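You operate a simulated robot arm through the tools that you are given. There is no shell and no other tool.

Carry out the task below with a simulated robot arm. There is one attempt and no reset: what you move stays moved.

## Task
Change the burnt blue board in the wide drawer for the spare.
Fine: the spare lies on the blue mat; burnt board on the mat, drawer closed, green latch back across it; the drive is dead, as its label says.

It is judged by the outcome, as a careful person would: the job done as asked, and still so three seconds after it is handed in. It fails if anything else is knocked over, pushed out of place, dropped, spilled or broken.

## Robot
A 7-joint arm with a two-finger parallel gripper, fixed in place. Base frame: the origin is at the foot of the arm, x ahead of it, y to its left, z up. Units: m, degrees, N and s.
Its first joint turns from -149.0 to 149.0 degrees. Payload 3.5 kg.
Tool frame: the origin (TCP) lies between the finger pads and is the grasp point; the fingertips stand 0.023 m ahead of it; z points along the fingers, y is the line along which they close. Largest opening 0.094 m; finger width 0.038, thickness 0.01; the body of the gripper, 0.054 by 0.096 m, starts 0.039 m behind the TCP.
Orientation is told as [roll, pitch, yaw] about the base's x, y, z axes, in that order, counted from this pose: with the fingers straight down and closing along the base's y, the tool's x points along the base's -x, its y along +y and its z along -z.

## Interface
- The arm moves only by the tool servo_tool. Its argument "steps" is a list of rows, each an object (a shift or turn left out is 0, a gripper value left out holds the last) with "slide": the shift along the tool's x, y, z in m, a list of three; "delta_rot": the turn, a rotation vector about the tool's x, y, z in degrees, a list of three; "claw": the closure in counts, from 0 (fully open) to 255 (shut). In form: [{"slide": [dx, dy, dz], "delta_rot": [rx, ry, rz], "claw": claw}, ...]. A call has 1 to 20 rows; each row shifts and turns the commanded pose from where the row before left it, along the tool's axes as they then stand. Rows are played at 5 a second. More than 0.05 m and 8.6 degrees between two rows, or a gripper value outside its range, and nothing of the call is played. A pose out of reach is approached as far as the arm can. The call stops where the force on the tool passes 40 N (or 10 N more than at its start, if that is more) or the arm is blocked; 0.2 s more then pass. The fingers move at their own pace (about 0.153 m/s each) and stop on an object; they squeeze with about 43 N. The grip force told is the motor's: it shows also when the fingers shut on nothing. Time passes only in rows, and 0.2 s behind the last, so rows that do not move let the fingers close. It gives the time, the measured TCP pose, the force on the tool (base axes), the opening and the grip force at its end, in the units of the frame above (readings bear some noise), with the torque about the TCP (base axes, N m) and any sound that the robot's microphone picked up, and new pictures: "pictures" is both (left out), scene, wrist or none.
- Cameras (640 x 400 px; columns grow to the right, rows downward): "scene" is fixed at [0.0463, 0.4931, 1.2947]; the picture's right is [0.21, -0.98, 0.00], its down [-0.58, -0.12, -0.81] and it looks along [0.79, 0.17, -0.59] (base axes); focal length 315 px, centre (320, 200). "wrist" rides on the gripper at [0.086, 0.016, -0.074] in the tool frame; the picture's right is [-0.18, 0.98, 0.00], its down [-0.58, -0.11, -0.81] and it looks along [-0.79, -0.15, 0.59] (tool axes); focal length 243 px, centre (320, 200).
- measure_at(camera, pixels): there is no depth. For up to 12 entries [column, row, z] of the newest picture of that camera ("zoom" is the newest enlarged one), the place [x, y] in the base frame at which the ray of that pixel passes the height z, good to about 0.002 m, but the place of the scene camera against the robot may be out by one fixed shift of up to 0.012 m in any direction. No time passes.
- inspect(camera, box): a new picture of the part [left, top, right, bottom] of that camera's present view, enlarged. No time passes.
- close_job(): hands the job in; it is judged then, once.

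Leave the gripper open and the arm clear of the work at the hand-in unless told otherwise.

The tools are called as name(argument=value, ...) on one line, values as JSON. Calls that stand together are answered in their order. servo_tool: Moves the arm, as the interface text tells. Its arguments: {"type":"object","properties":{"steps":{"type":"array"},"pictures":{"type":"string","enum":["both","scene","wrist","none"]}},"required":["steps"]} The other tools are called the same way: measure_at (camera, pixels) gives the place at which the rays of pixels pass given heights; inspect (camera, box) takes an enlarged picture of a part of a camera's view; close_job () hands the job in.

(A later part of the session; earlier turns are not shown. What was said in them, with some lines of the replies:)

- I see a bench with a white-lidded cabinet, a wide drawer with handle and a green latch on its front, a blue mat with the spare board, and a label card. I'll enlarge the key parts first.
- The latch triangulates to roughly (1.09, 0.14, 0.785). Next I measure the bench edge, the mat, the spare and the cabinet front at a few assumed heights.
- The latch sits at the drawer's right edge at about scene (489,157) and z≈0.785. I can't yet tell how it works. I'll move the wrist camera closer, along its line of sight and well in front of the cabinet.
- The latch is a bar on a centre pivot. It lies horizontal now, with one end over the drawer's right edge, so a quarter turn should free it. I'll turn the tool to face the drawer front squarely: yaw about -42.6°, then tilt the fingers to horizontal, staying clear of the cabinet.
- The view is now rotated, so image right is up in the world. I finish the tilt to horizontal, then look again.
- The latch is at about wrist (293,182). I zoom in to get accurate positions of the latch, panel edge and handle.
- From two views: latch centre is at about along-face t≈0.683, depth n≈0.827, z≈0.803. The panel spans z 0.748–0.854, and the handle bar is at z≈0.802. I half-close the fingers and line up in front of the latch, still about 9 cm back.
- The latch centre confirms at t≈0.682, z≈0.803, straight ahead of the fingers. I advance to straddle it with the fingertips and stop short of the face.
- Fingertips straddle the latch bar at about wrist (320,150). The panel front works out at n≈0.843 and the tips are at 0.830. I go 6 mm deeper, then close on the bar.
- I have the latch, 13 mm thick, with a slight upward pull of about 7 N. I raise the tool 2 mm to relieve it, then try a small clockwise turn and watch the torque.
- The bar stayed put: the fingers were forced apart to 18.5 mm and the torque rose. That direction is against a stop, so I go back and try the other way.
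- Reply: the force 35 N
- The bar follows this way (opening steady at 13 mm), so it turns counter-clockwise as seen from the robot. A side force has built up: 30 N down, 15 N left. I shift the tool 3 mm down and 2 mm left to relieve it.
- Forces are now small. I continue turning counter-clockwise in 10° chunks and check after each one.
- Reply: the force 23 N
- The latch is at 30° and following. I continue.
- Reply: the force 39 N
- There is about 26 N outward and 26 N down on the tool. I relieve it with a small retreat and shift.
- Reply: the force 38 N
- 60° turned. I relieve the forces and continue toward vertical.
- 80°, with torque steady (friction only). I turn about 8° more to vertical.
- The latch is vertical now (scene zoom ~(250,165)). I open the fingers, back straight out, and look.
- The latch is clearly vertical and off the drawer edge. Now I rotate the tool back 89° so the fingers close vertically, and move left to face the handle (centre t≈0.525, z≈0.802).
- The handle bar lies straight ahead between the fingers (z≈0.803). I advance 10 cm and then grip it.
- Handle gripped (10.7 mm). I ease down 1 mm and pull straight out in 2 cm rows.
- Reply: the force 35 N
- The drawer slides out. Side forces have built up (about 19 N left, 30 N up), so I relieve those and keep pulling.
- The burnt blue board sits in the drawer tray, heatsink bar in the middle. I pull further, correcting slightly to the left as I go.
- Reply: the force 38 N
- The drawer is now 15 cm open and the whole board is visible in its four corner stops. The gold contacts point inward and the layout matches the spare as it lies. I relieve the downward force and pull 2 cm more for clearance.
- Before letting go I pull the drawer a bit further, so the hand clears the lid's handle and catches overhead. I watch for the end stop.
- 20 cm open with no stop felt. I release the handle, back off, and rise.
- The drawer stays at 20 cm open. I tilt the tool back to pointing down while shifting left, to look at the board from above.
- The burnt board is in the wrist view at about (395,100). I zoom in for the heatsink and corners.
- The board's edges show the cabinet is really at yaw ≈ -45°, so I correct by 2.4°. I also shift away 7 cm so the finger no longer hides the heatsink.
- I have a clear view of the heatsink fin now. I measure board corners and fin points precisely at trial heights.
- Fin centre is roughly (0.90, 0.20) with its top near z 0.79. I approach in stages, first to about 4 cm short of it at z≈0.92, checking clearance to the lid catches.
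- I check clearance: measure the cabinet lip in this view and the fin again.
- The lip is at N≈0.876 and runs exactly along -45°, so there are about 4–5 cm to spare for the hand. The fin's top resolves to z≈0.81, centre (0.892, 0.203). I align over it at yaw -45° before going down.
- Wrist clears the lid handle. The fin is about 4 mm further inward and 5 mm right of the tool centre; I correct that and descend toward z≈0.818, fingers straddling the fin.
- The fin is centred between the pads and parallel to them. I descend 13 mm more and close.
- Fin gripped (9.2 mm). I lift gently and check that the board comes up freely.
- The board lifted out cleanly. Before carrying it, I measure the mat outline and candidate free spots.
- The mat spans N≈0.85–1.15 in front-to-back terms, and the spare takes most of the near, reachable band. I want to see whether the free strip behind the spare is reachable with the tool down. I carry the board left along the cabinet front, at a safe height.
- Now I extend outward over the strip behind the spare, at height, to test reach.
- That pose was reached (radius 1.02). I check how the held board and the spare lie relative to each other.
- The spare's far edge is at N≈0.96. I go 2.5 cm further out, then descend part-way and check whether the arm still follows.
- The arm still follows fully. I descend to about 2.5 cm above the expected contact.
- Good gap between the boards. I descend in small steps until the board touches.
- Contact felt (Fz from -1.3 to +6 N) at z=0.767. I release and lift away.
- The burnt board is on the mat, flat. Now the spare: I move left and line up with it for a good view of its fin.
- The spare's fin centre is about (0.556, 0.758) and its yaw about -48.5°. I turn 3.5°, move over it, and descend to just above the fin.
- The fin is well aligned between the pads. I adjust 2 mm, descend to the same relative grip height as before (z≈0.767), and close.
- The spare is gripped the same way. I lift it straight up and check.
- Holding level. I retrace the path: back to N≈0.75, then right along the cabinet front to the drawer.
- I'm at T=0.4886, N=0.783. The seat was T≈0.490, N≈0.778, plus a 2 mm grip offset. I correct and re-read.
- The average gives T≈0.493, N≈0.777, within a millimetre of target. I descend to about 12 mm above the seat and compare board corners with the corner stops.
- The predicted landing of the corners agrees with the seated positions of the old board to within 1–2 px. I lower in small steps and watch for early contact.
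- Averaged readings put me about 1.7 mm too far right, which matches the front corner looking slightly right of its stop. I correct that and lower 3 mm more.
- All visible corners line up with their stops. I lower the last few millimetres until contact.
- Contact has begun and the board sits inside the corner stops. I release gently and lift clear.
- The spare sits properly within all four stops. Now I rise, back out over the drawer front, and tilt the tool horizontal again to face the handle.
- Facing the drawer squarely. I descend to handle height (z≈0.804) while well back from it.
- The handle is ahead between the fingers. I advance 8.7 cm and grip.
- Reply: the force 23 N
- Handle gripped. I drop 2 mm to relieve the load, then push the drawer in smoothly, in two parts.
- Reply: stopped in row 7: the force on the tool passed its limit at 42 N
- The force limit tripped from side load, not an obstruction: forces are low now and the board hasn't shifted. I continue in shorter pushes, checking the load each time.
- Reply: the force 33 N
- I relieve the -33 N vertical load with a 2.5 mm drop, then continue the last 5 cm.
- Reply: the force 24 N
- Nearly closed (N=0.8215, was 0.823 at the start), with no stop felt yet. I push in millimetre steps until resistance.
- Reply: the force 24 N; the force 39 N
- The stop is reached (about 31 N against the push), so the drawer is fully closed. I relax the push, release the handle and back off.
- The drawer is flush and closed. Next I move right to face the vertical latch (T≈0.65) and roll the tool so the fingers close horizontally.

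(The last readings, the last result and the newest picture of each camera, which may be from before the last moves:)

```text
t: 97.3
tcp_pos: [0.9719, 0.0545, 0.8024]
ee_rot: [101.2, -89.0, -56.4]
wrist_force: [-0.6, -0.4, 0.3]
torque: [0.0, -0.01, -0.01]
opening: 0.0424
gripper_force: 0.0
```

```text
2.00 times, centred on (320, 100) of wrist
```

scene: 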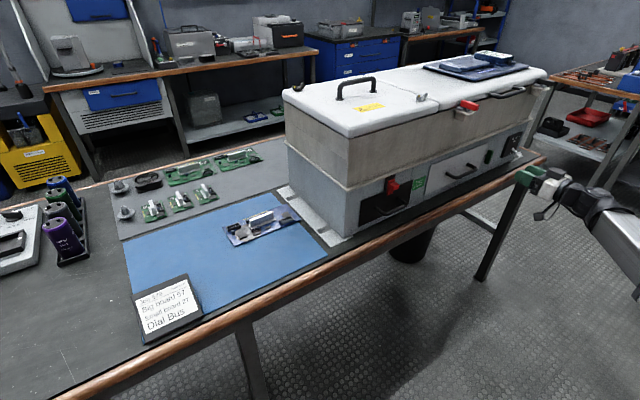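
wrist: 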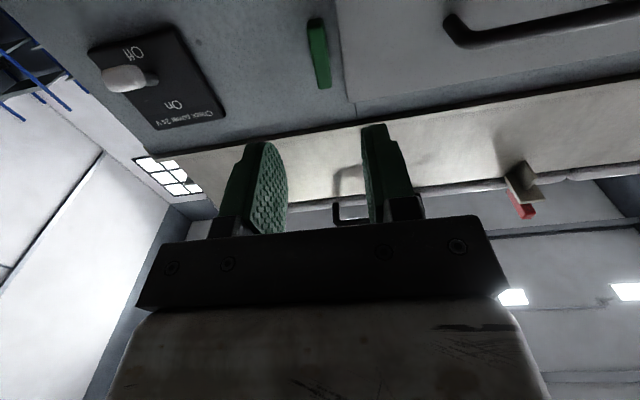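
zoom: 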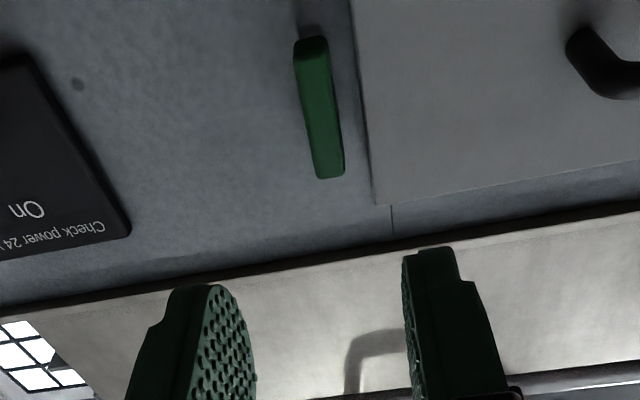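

The latch is centred between the fingers at (320,54). I advance 11 cm to the grip depth used before, and close on it.

servo_tool(steps=[{"slide": [0, 0, 0.035]}, {"slide": [0, 0, 0.035]}, {"slide": [0, 0, 0.025]}, {"slide": [0, 0, 0.017]}, {}, {"claw": 200}, {"claw": 255}, {}, {}])

inspect(camera="wrist", box=[200, 0, 440, 200])

```text
t: 99.3
tcp_pos: [1.0505, 0.1334, 0.8059]
ee_rot: [99.9, -88.7, -55.0]
wrist_force: [13.6, -4.7, 2.2]
torque: [-0.26, 0.24, -0.07]
opening: 0.013
gripper_force: 45.2
```

scene: 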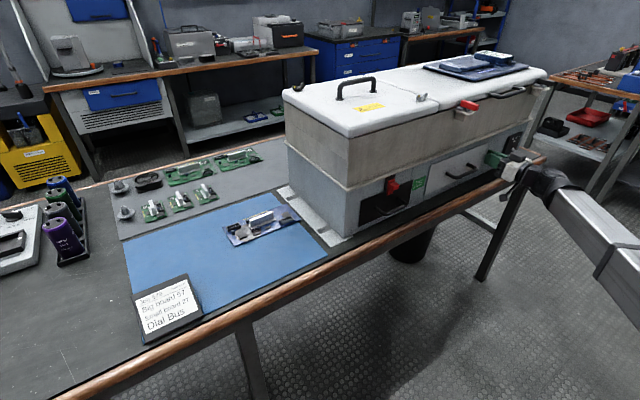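
wrist: 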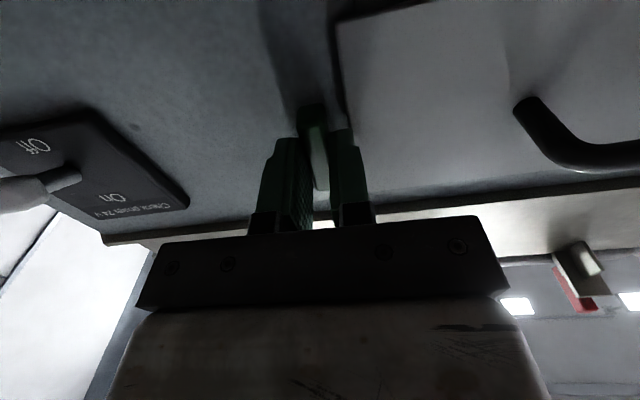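

```text
2.00 times, centred on (320, 100) of wrist
```

zoom: 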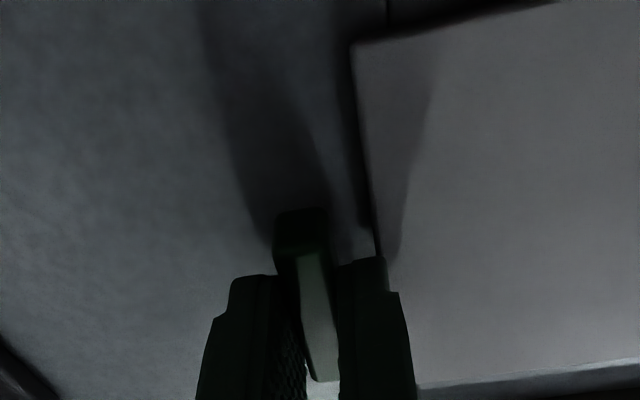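

Gripped, but 3–4 mm above the pivot height. I reopen briefly, drop 3.5 mm, and regrip so the turn is about the pivot.

servo_tool(steps=[{"claw": 190}, {"claw": 190}, {"slide": [0.0035, -0.001, 0]}, {}, {"claw": 255}, {}, {}], pictures="none")

servo_tool(steps=[{"delta_rot": [0, 0, 5]}, {"delta_rot": [0, 0, 5]}, {}], pictures="none")

```text
t: 100.9
tcp_pos: [1.0494, 0.1318, 0.8029]
ee_rot: [100.7, -88.9, -55.8]
wrist_force: [-1.7, 0.5, -0.4]
torque: [0.04, -0.07, 0.07]
opening: 0.0128
gripper_force: 44.8
```

```text
t: 101.7
tcp_pos: [1.05, 0.1338, 0.8016]
ee_rot: [91.1, -78.9, -46.0]
wrist_force: [-10.7, 3.8, 1.8]
torque: [-0.08, 0.08, 0.19]
opening: 0.0126
gripper_force: 45.1
```

It turns easily. I continue clockwise.

servo_tool(steps=[{"delta_rot": [0, 0, 5]}, {"delta_rot": [0, 0, 5]}, {"delta_rot": [0, 0, 5]}, {}], pictures="wrist")

```text
t: 102.7
tcp_pos: [1.0504, 0.133, 0.8011]
ee_rot: [90.6, -63.8, -45.6]
wrist_force: [-15.6, 7.3, 10.8]
torque: [-0.1, 0.06, 0.41]
opening: 0.013
gripper_force: 44.9
```

wrist: 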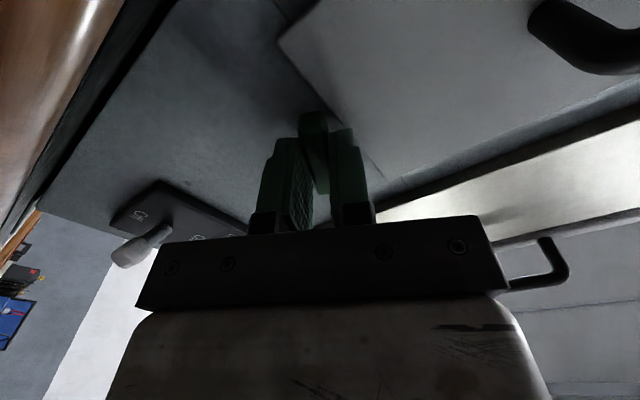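

servo_tool(steps=[{"slide": [-0.0002, 0.0016, 0]}, {"delta_rot": [0, 0, 5]}, {"delta_rot": [0, 0, 5]}, {"delta_rot": [0, 0, 5]}, {}], pictures="none")

```text
t: 103.9
tcp_pos: [1.05, 0.1339, 0.8025]
ee_rot: [90.4, -48.7, -45.3]
wrist_force: [-10.1, 13.6, 11.6]
torque: [0.77, -0.83, -0.67]
opening: 0.0132
gripper_force: 45.3
```

servo_tool(steps=[{"slide": [0.0002, 0.0016, 0]}, {"delta_rot": [0, 0, 5]}, {"delta_rot": [0, 0, 5]}, {"delta_rot": [0, 0, 5]}, {}], pictures="none")

```text
t: 105.1
tcp_pos: [1.0494, 0.1341, 0.8036]
ee_rot: [90.1, -33.8, -45.3]
wrist_force: [-0.8, -4.4, 1.4]
torque: [-0.6, 0.62, 1.22]
opening: 0.0127
gripper_force: 45.3
```

servo_tool(steps=[{"delta_rot": [0, 0, 5]}, {"delta_rot": [0, 0, 5]}, {"delta_rot": [0, 0, 5]}, {}], pictures="none")

```text
t: 106.1
tcp_pos: [1.0501, 0.1342, 0.8036]
ee_rot: [90.3, -18.8, -45.3]
wrist_force: [1.1, -4.8, 6.8]
torque: [0.13, -0.14, -0.7]
opening: 0.013
gripper_force: 45.1
```

servo_tool(steps=[{"delta_rot": [0, 0, 5]}, {"delta_rot": [0, 0, 5]}, {"delta_rot": [0, 0, 5]}, {}], pictures="wrist")

inspect(camera="wrist", box=[200, 0, 440, 230])

```text
t: 107.1
tcp_pos: [1.0496, 0.1347, 0.8038]
ee_rot: [90.3, -3.8, -45.1]
wrist_force: [10.8, 1.9, 16.7]
torque: [0.09, -0.14, -0.97]
opening: 0.0129
gripper_force: 45.4
```

wrist: 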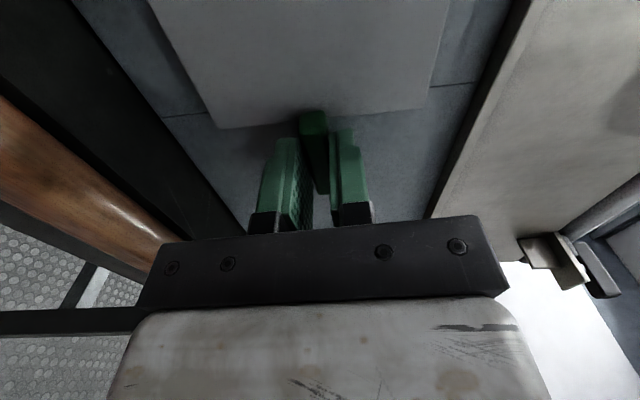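

```text
1.74 times, centred on (320, 115) of wrist
```

zoom: 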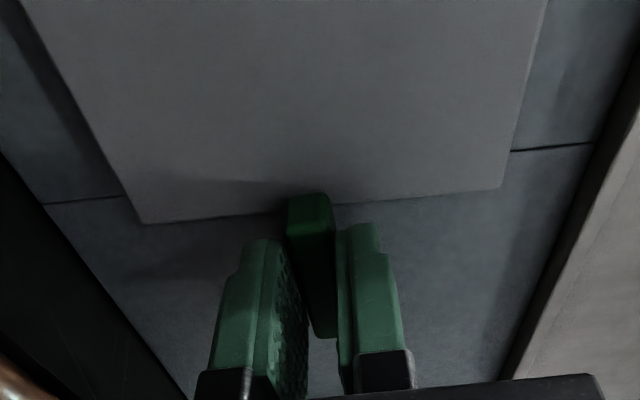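

4° remain to horizontal. I finish the turn until the stop.

servo_tool(steps=[{"slide": [-0.0008, 0.001, 0]}, {"delta_rot": [0, 0, 4]}, {}], pictures="none")

servo_tool(steps=[{"delta_rot": [0, 0, 1]}, {}], pictures="none")

```text
t: 107.9
tcp_pos: [1.0485, 0.1338, 0.8037]
ee_rot: [90.1, 0.1, -45.1]
wrist_force: [6.0, 7.8, 7.7]
torque: [-0.11, -0.1, -1.33]
opening: 0.0129
gripper_force: 44.9
```

```text
t: 108.5
tcp_pos: [1.0484, 0.1332, 0.804]
ee_rot: [90.2, 1.0, -45.1]
wrist_force: [3.8, 9.6, 7.8]
torque: [-1.29, -1.05, -0.49]
opening: 0.0125
gripper_force: 44.7
```

The torque is rising (about 1.6 N·m), so the latch is at its horizontal stop. I ease back 1°, release, and back straight off.

servo_tool(steps=[{"delta_rot": [0, 0, -1]}, {"claw": 190}, {"claw": 130}, {}, {"slide": [0, 0, -0.03]}, {"slide": [0, 0, -0.04]}, {"slide": [0, 0, -0.04]}, {}])

inspect(camera="scene", box=[420, 125, 550, 210])

inspect(camera="wrist", box=[200, 0, 440, 200])

```text
t: 110.3
tcp_pos: [0.972, 0.0552, 0.804]
ee_rot: [90.2, 0.1, -45.1]
wrist_force: [0.2, -0.4, -0.9]
torque: [-0.01, 0.02, 0.0]
opening: 0.0462
gripper_force: 0.0
```

scene: 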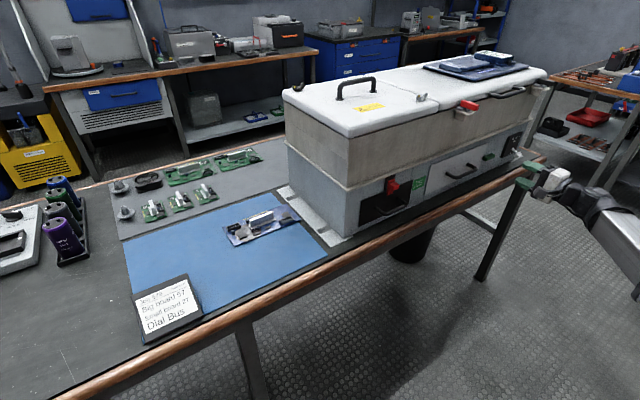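
wrist: 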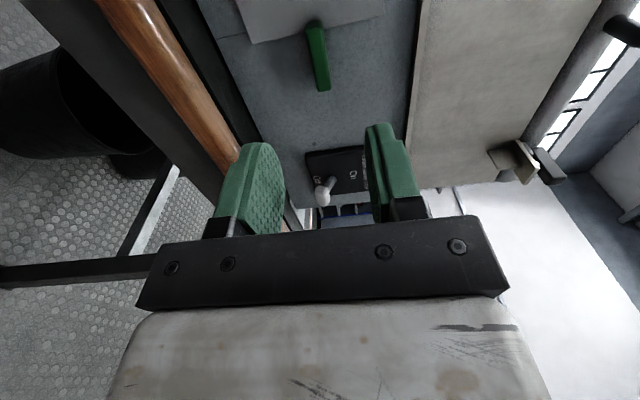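

```text
4.71 times, centred on (485, 168) of scene
```

zoom: 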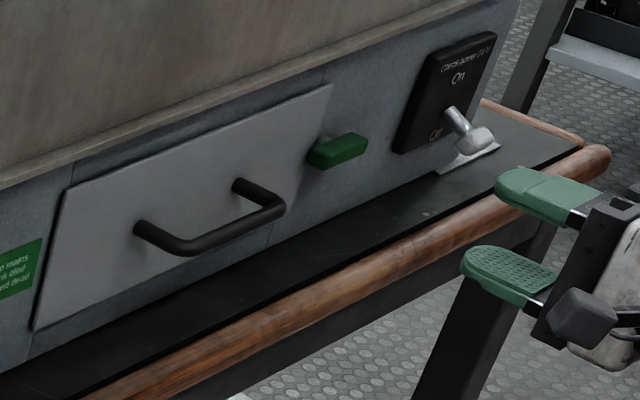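

```text
2.00 times, centred on (320, 100) of wrist
```

zoom: 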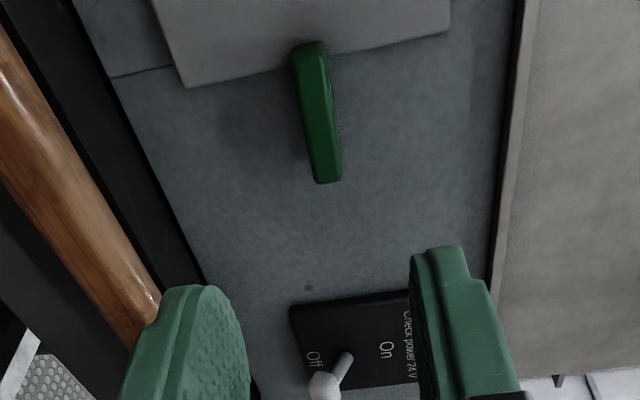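

The latch is horizontal across the drawer edge again and the toggle is untouched. I move the arm well clear with the gripper open, and check the mat a last time.

servo_tool(steps=[{"slide": [0, 0, -0.04], "claw": 0}, {"slide": [0, 0, -0.045]}, {"slide": [0, 0, -0.045]}, {"slide": [0, 0.045, 0]}, {"slide": [0, 0.045, 0]}, {"slide": [0, 0.045, 0]}, {}, {}])

inspect(camera="scene", box=[100, 150, 350, 350])

inspect(camera="scene", box=[340, 90, 540, 230])

```text
t: 112.1
tcp_pos: [0.8773, -0.0342, 0.9388]
ee_rot: [90.2, 0.1, -45.1]
wrist_force: [-0.3, -0.3, -0.5]
torque: [-0.02, -0.03, -0.02]
opening: 0.0938
gripper_force: 0.1
```

scene: 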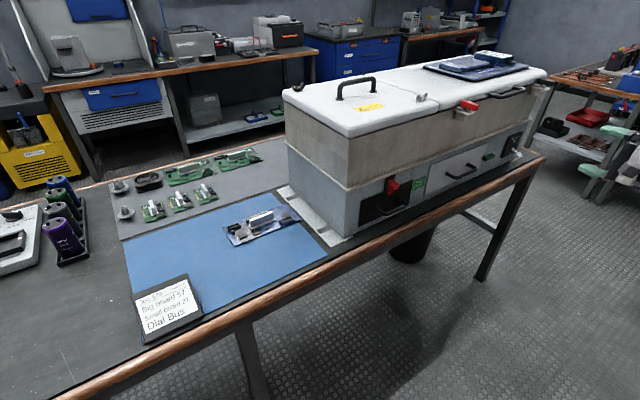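
wrist: 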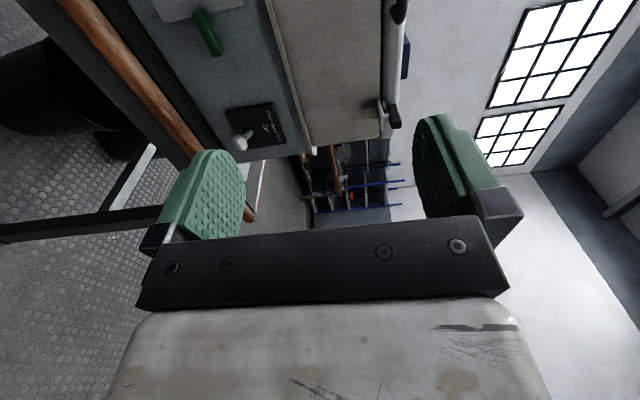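

```text
2.00 times, centred on (225, 250) of scene
```

zoom: 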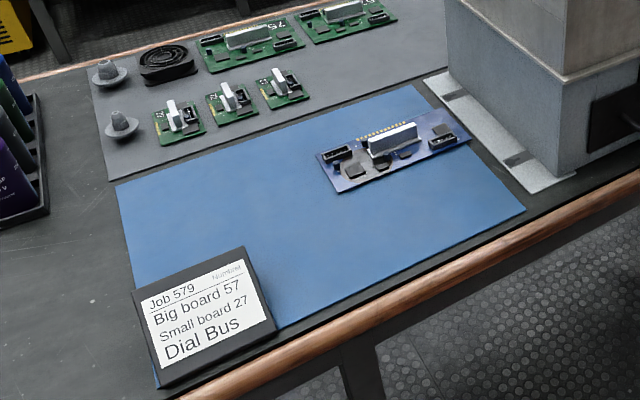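

```text
2.86 times, centred on (440, 160) of scene
```

zoom: 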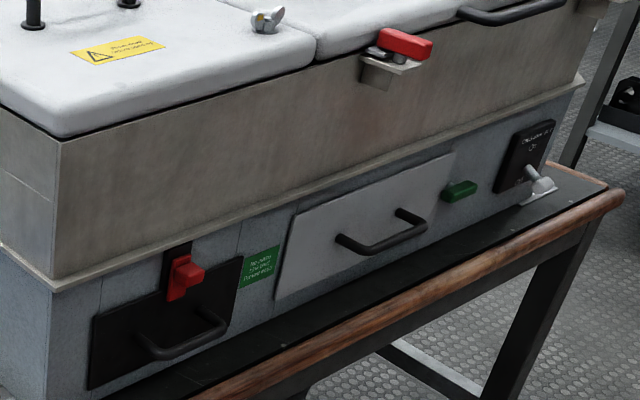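

Everything is in order except that the burnt board's right end, at zoom (470,137), sticks slightly past the mat's edge. I'd rather have it wholly on the mat, so I go back to shift it a few centimetres. First I tilt the tool down again.

servo_tool(steps=[{"slide": [0, 0.03, 0], "claw": 140}, {"delta_rot": [8.18, 0, 0]}, {"delta_rot": [8.18, 0, 0]}, {"delta_rot": [8.18, 0, 0]}, {"delta_rot": [8.18, 0, 0]}, {"delta_rot": [8.18, 0, 0]}, {"delta_rot": [8.18, 0, 0]}, {"delta_rot": [8.18, 0, 0]}, {"delta_rot": [8.18, 0, 0]}, {"delta_rot": [8.18, 0, 0]}, {"delta_rot": [8.18, 0, 0]}, {"delta_rot": [8.0, 0, 0]}, {"slide": [0.045, 0.02, 0]}, {"slide": [0.045, 0.02, 0]}, {"slide": [0.045, 0.02, 0]}, {"slide": [0.045, 0.02, 0]}, {"slide": [0.045, 0.02, 0]}, {"slide": [0.045, 0.02, 0]}, {}], pictures="scene")

```text
t: 116.1
tcp_pos: [0.7739, 0.2359, 0.9725]
ee_rot: [0.4, 0.1, -45.1]
wrist_force: [0.5, 0.1, 0.1]
torque: [-0.01, 0.0, 0.02]
opening: 0.0428
gripper_force: 0.1
```

scene: 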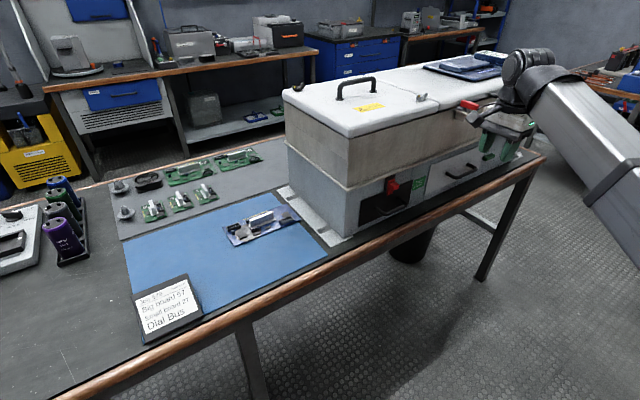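

servo_tool(steps=[{"slide": [0.044, 0, 0], "delta_rot": [0.4, 0, 0]}, {"slide": [0.044, 0, 0]}, {"slide": [0.044, 0, 0]}, {"slide": [0.044, 0, 0]}, {"slide": [0.044, 0, 0]}, {"slide": [0.044, 0, 0]}, {"slide": [0.044, 0, 0]}, {"slide": [0.044, 0, 0]}, {"slide": [0.044, 0, 0]}, {"slide": [0.044, 0, 0]}, {"slide": [0.04, 0, 0]}, {"slide": [0, 0.041, 0]}, {"slide": [0, 0.041, 0]}, {"slide": [0, 0.041, 0]}, {"slide": [0, 0.041, 0]}, {"slide": [0, 0.041, 0]}, {"slide": [0, 0.041, 0]}, {"slide": [0, 0.041, 0]}, {"slide": [0, 0.041, 0]}, {}])

```text
t: 120.3
tcp_pos: [0.666, 0.8151, 0.9709]
ee_rot: [0.0, 0.1, -45.1]
wrist_force: [-0.2, 0.6, -0.3]
torque: [0.03, 0.02, 0.0]
opening: 0.0423
gripper_force: 0.1
```

scene: 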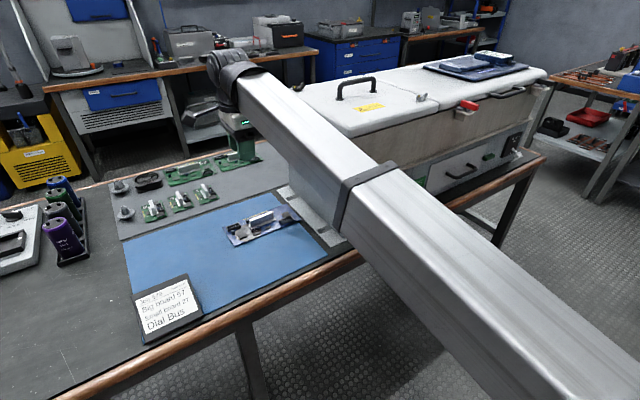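
wrist: 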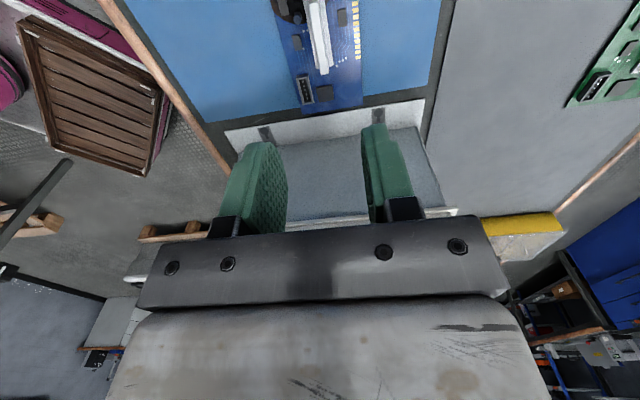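

The right end does overhang by a few millimetres. I line up with the fin (the release point was (0.670, 0.8055)) and descend to just above it.

servo_tool(steps=[{"slide": [-0.0096, -0.004, 0]}, {"slide": [0, 0, 0.04]}, {"slide": [0, 0, 0.04]}, {"slide": [0, 0, 0.04]}, {"slide": [0, 0, 0.04]}, {"slide": [0, 0, 0.008]}, {}])

inspect(camera="wrist", box=[200, 0, 440, 230])

```text
t: 121.9
tcp_pos: [0.6725, 0.8016, 0.8013]
ee_rot: [0.0, 0.0, -45.1]
wrist_force: [-0.6, 1.1, -0.8]
torque: [0.0, -0.02, -0.01]
opening: 0.0426
gripper_force: 0.1
```

scene: 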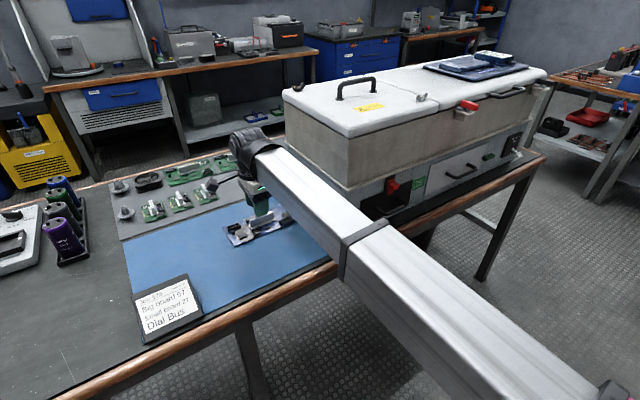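
wrist: 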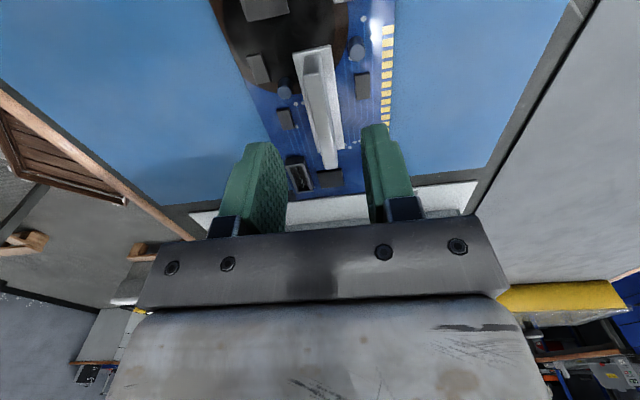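

```text
1.74 times, centred on (320, 115) of wrist
```

zoom: 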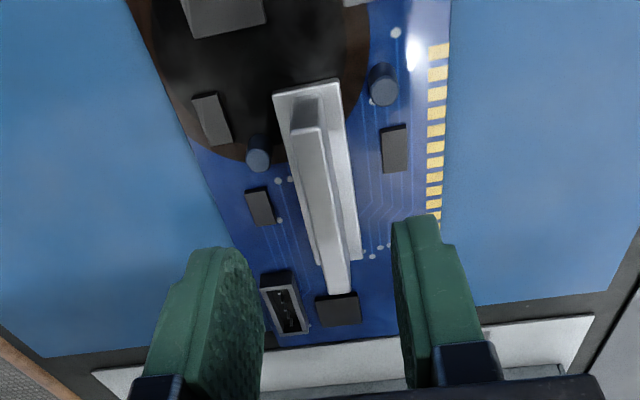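

The fin is centred. I descend, grip, and lift just 2 cm.

servo_tool(steps=[{"slide": [0, 0, 0.015]}, {"slide": [0, 0, 0.0185]}, {}, {"claw": 200}, {"claw": 255}, {}, {}, {"slide": [0, 0, -0.01]}, {"slide": [0, 0, -0.012]}, {}], pictures="scene")

inspect(camera="scene", box=[180, 160, 340, 280])

```text
t: 124.1
tcp_pos: [0.67, 0.801, 0.7909]
ee_rot: [0.0, 0.1, -45.1]
wrist_force: [-0.1, -0.1, -2.0]
torque: [-0.02, -0.01, -0.03]
opening: 0.009
gripper_force: 42.7
```

scene: 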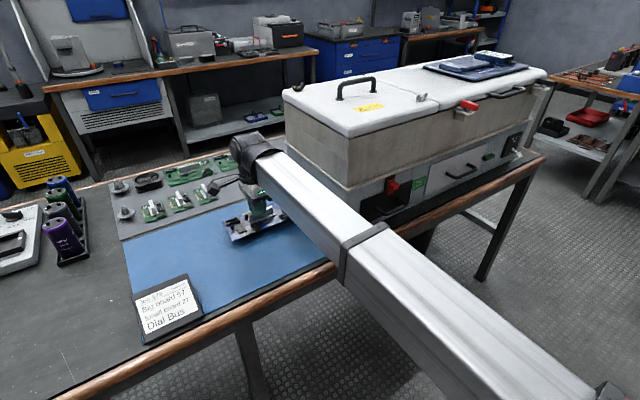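

```text
3.33 times, centred on (260, 220) of scene
```

zoom: 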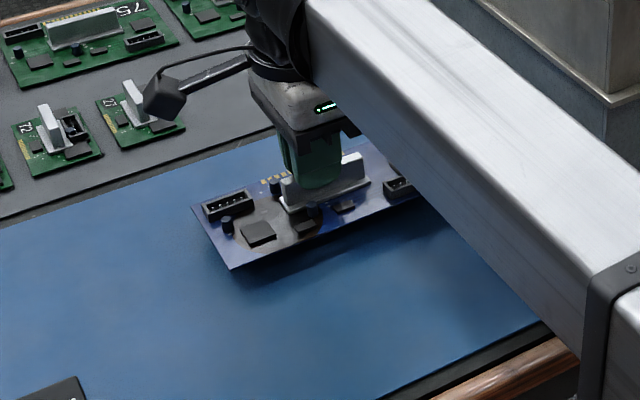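

Lifted. I shift 4.5 cm left and 4 cm toward the front, then lower to just above the mat.

servo_tool(steps=[{"slide": [0.015, -0.014, 0]}, {"slide": [0.015, -0.013, 0]}, {"slide": [0.015, -0.013, 0]}, {"slide": [0, 0, 0.01]}, {"slide": [0, 0, 0.008]}, {}], pictures="none")

servo_tool(steps=[{"slide": [0, 0, 0.003]}, {}], pictures="none")

inspect(camera="scene", box=[180, 160, 340, 280])

```text
t: 125.5
tcp_pos: [0.6096, 0.8062, 0.7723]
ee_rot: [0.0, 0.1, -45.2]
wrist_force: [0.5, -0.2, -1.7]
torque: [-0.01, 0.01, -0.01]
opening: 0.0093
gripper_force: 43.5
```

```text
t: 126.1
tcp_pos: [0.6108, 0.8055, 0.7704]
ee_rot: [0.0, 0.0, -45.1]
wrist_force: [-1.3, 0.8, 5.9]
torque: [-0.11, -0.15, -0.01]
opening: 0.0094
gripper_force: 42.8
```

```text
3.33 times, centred on (260, 220) of scene
```

zoom: 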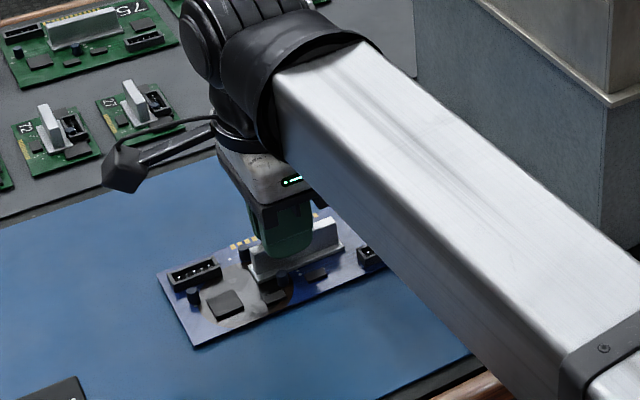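

Contact is felt (Fz +6 N) and the board is on the mat. I release, rise, and retreat toward the robot, clear of everything.

servo_tool(steps=[{"claw": 220}, {"claw": 150}, {}, {"slide": [0, 0, -0.02]}, {"slide": [0, 0, -0.04]}, {"slide": [0, 0, -0.04]}, {"slide": [0, -0.04, -0.04]}, {"slide": [0, -0.045, -0.02], "claw": 0}, {"slide": [0, -0.045, 0]}, {"slide": [0, -0.045, 0]}, {"slide": [-0.02, -0.04, 0]}, {"slide": [-0.04, -0.02, 0]}, {"slide": [-0.045, 0, 0]}, {"slide": [-0.045, 0, 0]}, {"slide": [-0.045, 0, 0]}, {"slide": [-0.045, 0, 0]}, {"slide": [-0.045, 0, 0]}, {"slide": [-0.045, 0, 0]}, {}])

inspect(camera="scene", box=[100, 150, 350, 350])

inspect(camera="scene", box=[420, 125, 550, 210])

```text
refused: row 7 steps farther than a row can; nothing moved
```

```text
2.00 times, centred on (225, 250) of scene
```

zoom: 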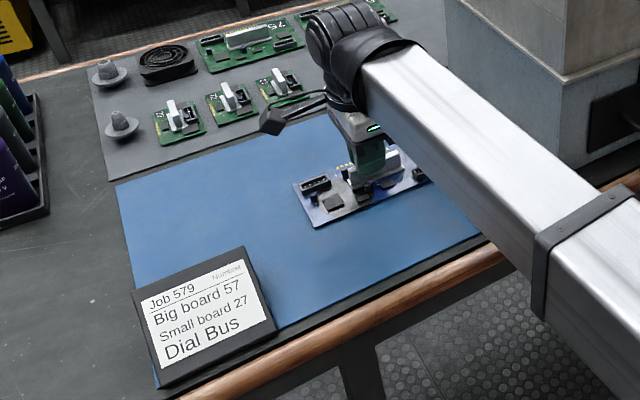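

```text
4.71 times, centred on (485, 168) of scene
```

zoom: 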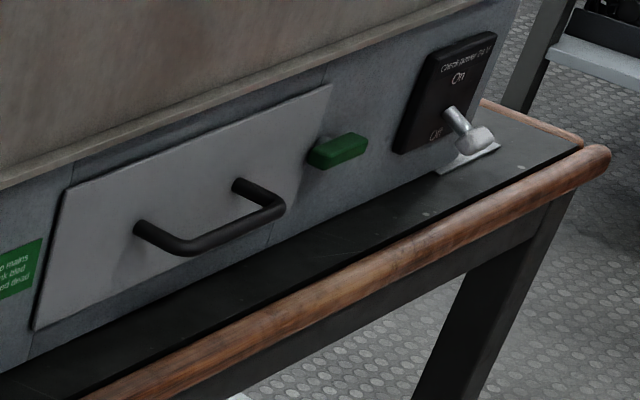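

The call was refused because one row was too long, and nothing moved. I send it again with smaller rows.

servo_tool(steps=[{"claw": 220}, {"claw": 150}, {}, {"slide": [0, 0, -0.02]}, {"slide": [0, 0, -0.04]}, {"slide": [0, 0, -0.04]}, {"slide": [0, -0.02, -0.04]}, {"slide": [0, -0.04, -0.02], "claw": 0}, {"slide": [0, -0.045, 0]}, {"slide": [0, -0.045, 0]}, {"slide": [-0.02, -0.04, 0]}, {"slide": [-0.04, -0.02, 0]}, {"slide": [-0.045, 0, 0]}, {"slide": [-0.045, 0, 0]}, {"slide": [-0.045, 0, 0]}, {"slide": [-0.045, 0, 0]}, {"slide": [-0.045, 0, 0]}, {"slide": [-0.045, 0, 0]}, {}])

inspect(camera="scene", box=[100, 150, 350, 350])

```text
t: 130.1
tcp_pos: [0.6952, 0.4269, 0.9256]
ee_rot: [0.1, 0.1, -45.1]
wrist_force: [0.2, 0.8, -0.3]
torque: [-0.04, -0.01, 0.02]
opening: 0.0942
gripper_force: 0.0
```

scene: 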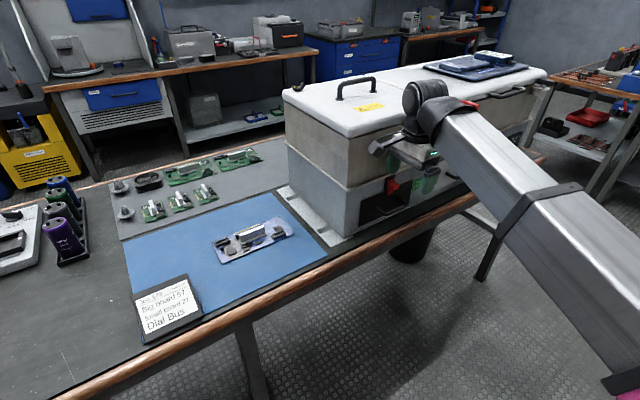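
wrist: 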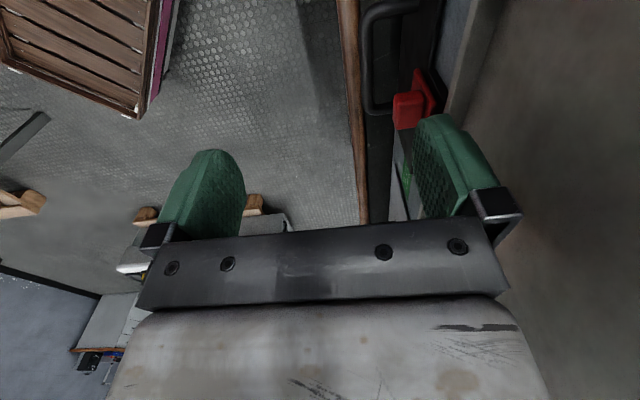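

```text
2.00 times, centred on (225, 250) of scene
```

zoom: 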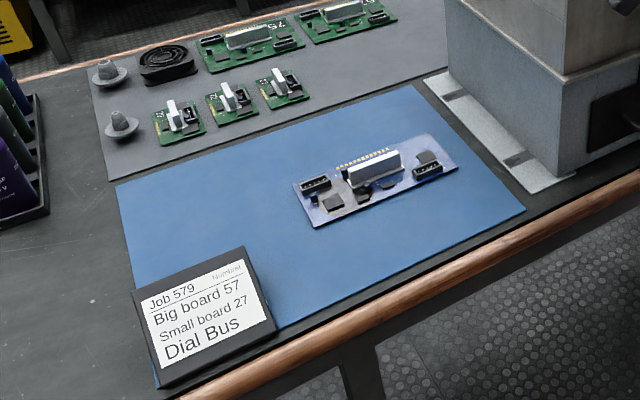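

The burnt board is now wholly on the mat. I back the arm away from the cabinet and check the latch once more.

servo_tool(steps=[{"slide": [0, -0.045, 0]}, {"slide": [0, -0.045, 0]}, {"slide": [0, -0.045, -0.01]}, {"slide": [0, -0.045, -0.01]}, {}, {}, {}])

inspect(camera="scene", box=[360, 110, 540, 225])

```text
t: 131.7
tcp_pos: [0.5709, 0.2985, 0.9509]
ee_rot: [-0.1, 0.1, -45.1]
wrist_force: [-0.2, 0.3, -0.3]
torque: [0.02, 0.03, 0.0]
opening: 0.094
gripper_force: 0.0
```

scene: 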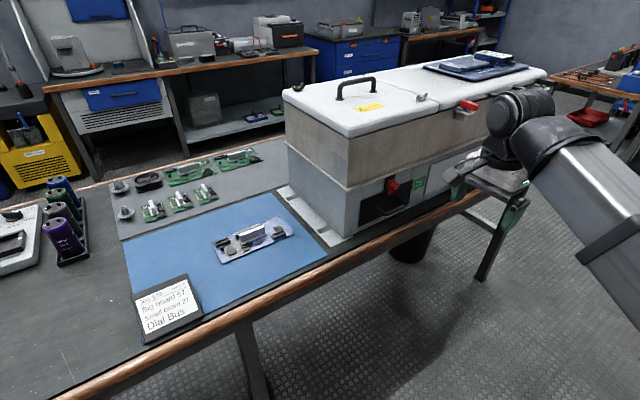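
wrist: 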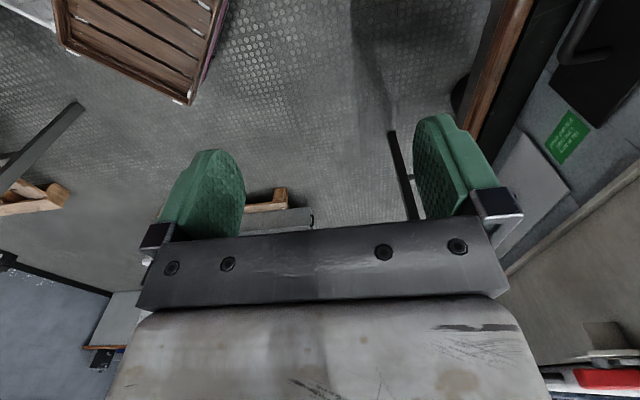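

```text
3.48 times, centred on (450, 168) of scene
```

zoom: 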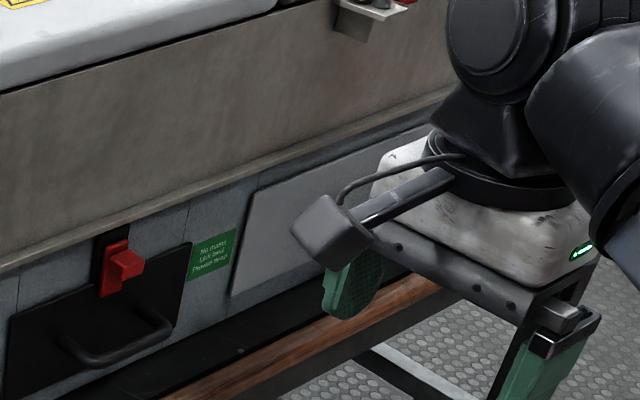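

The arm is clear and the gripper is open. The spare is in the drawer, the drawer is closed, the latch was last seen horizontal across it, and the burnt board lies on the mat. I hand the job in.

close_job()

```text
The job is handed in.
```

The spare board is now in the wide drawer, and the burnt board is on the blue mat. The drawer is pushed in to its stop, and the green latch is turned back across its edge.

- **Spare:** it sits inside all four corner stops, with the gold contacts facing inward like the old board.
- **Burnt board:** my first placement overhung the mat edge by a few millimetres, so I picked it up again and set it fully on the mat.
- **Drawer push:** while closing the drawer, the force limit stopped one push partway. It looked like side load on the handle; the board hadn't moved, so I finished in shorter pushes.
- **Latch:** I saw it horizontal after turning it. In the last picture the arm was in the way, so I couldn't check it again just before handing in.

I saw nothing else moved, and the power toggle is still where it was. The arm is clear of the work with the gripper open.
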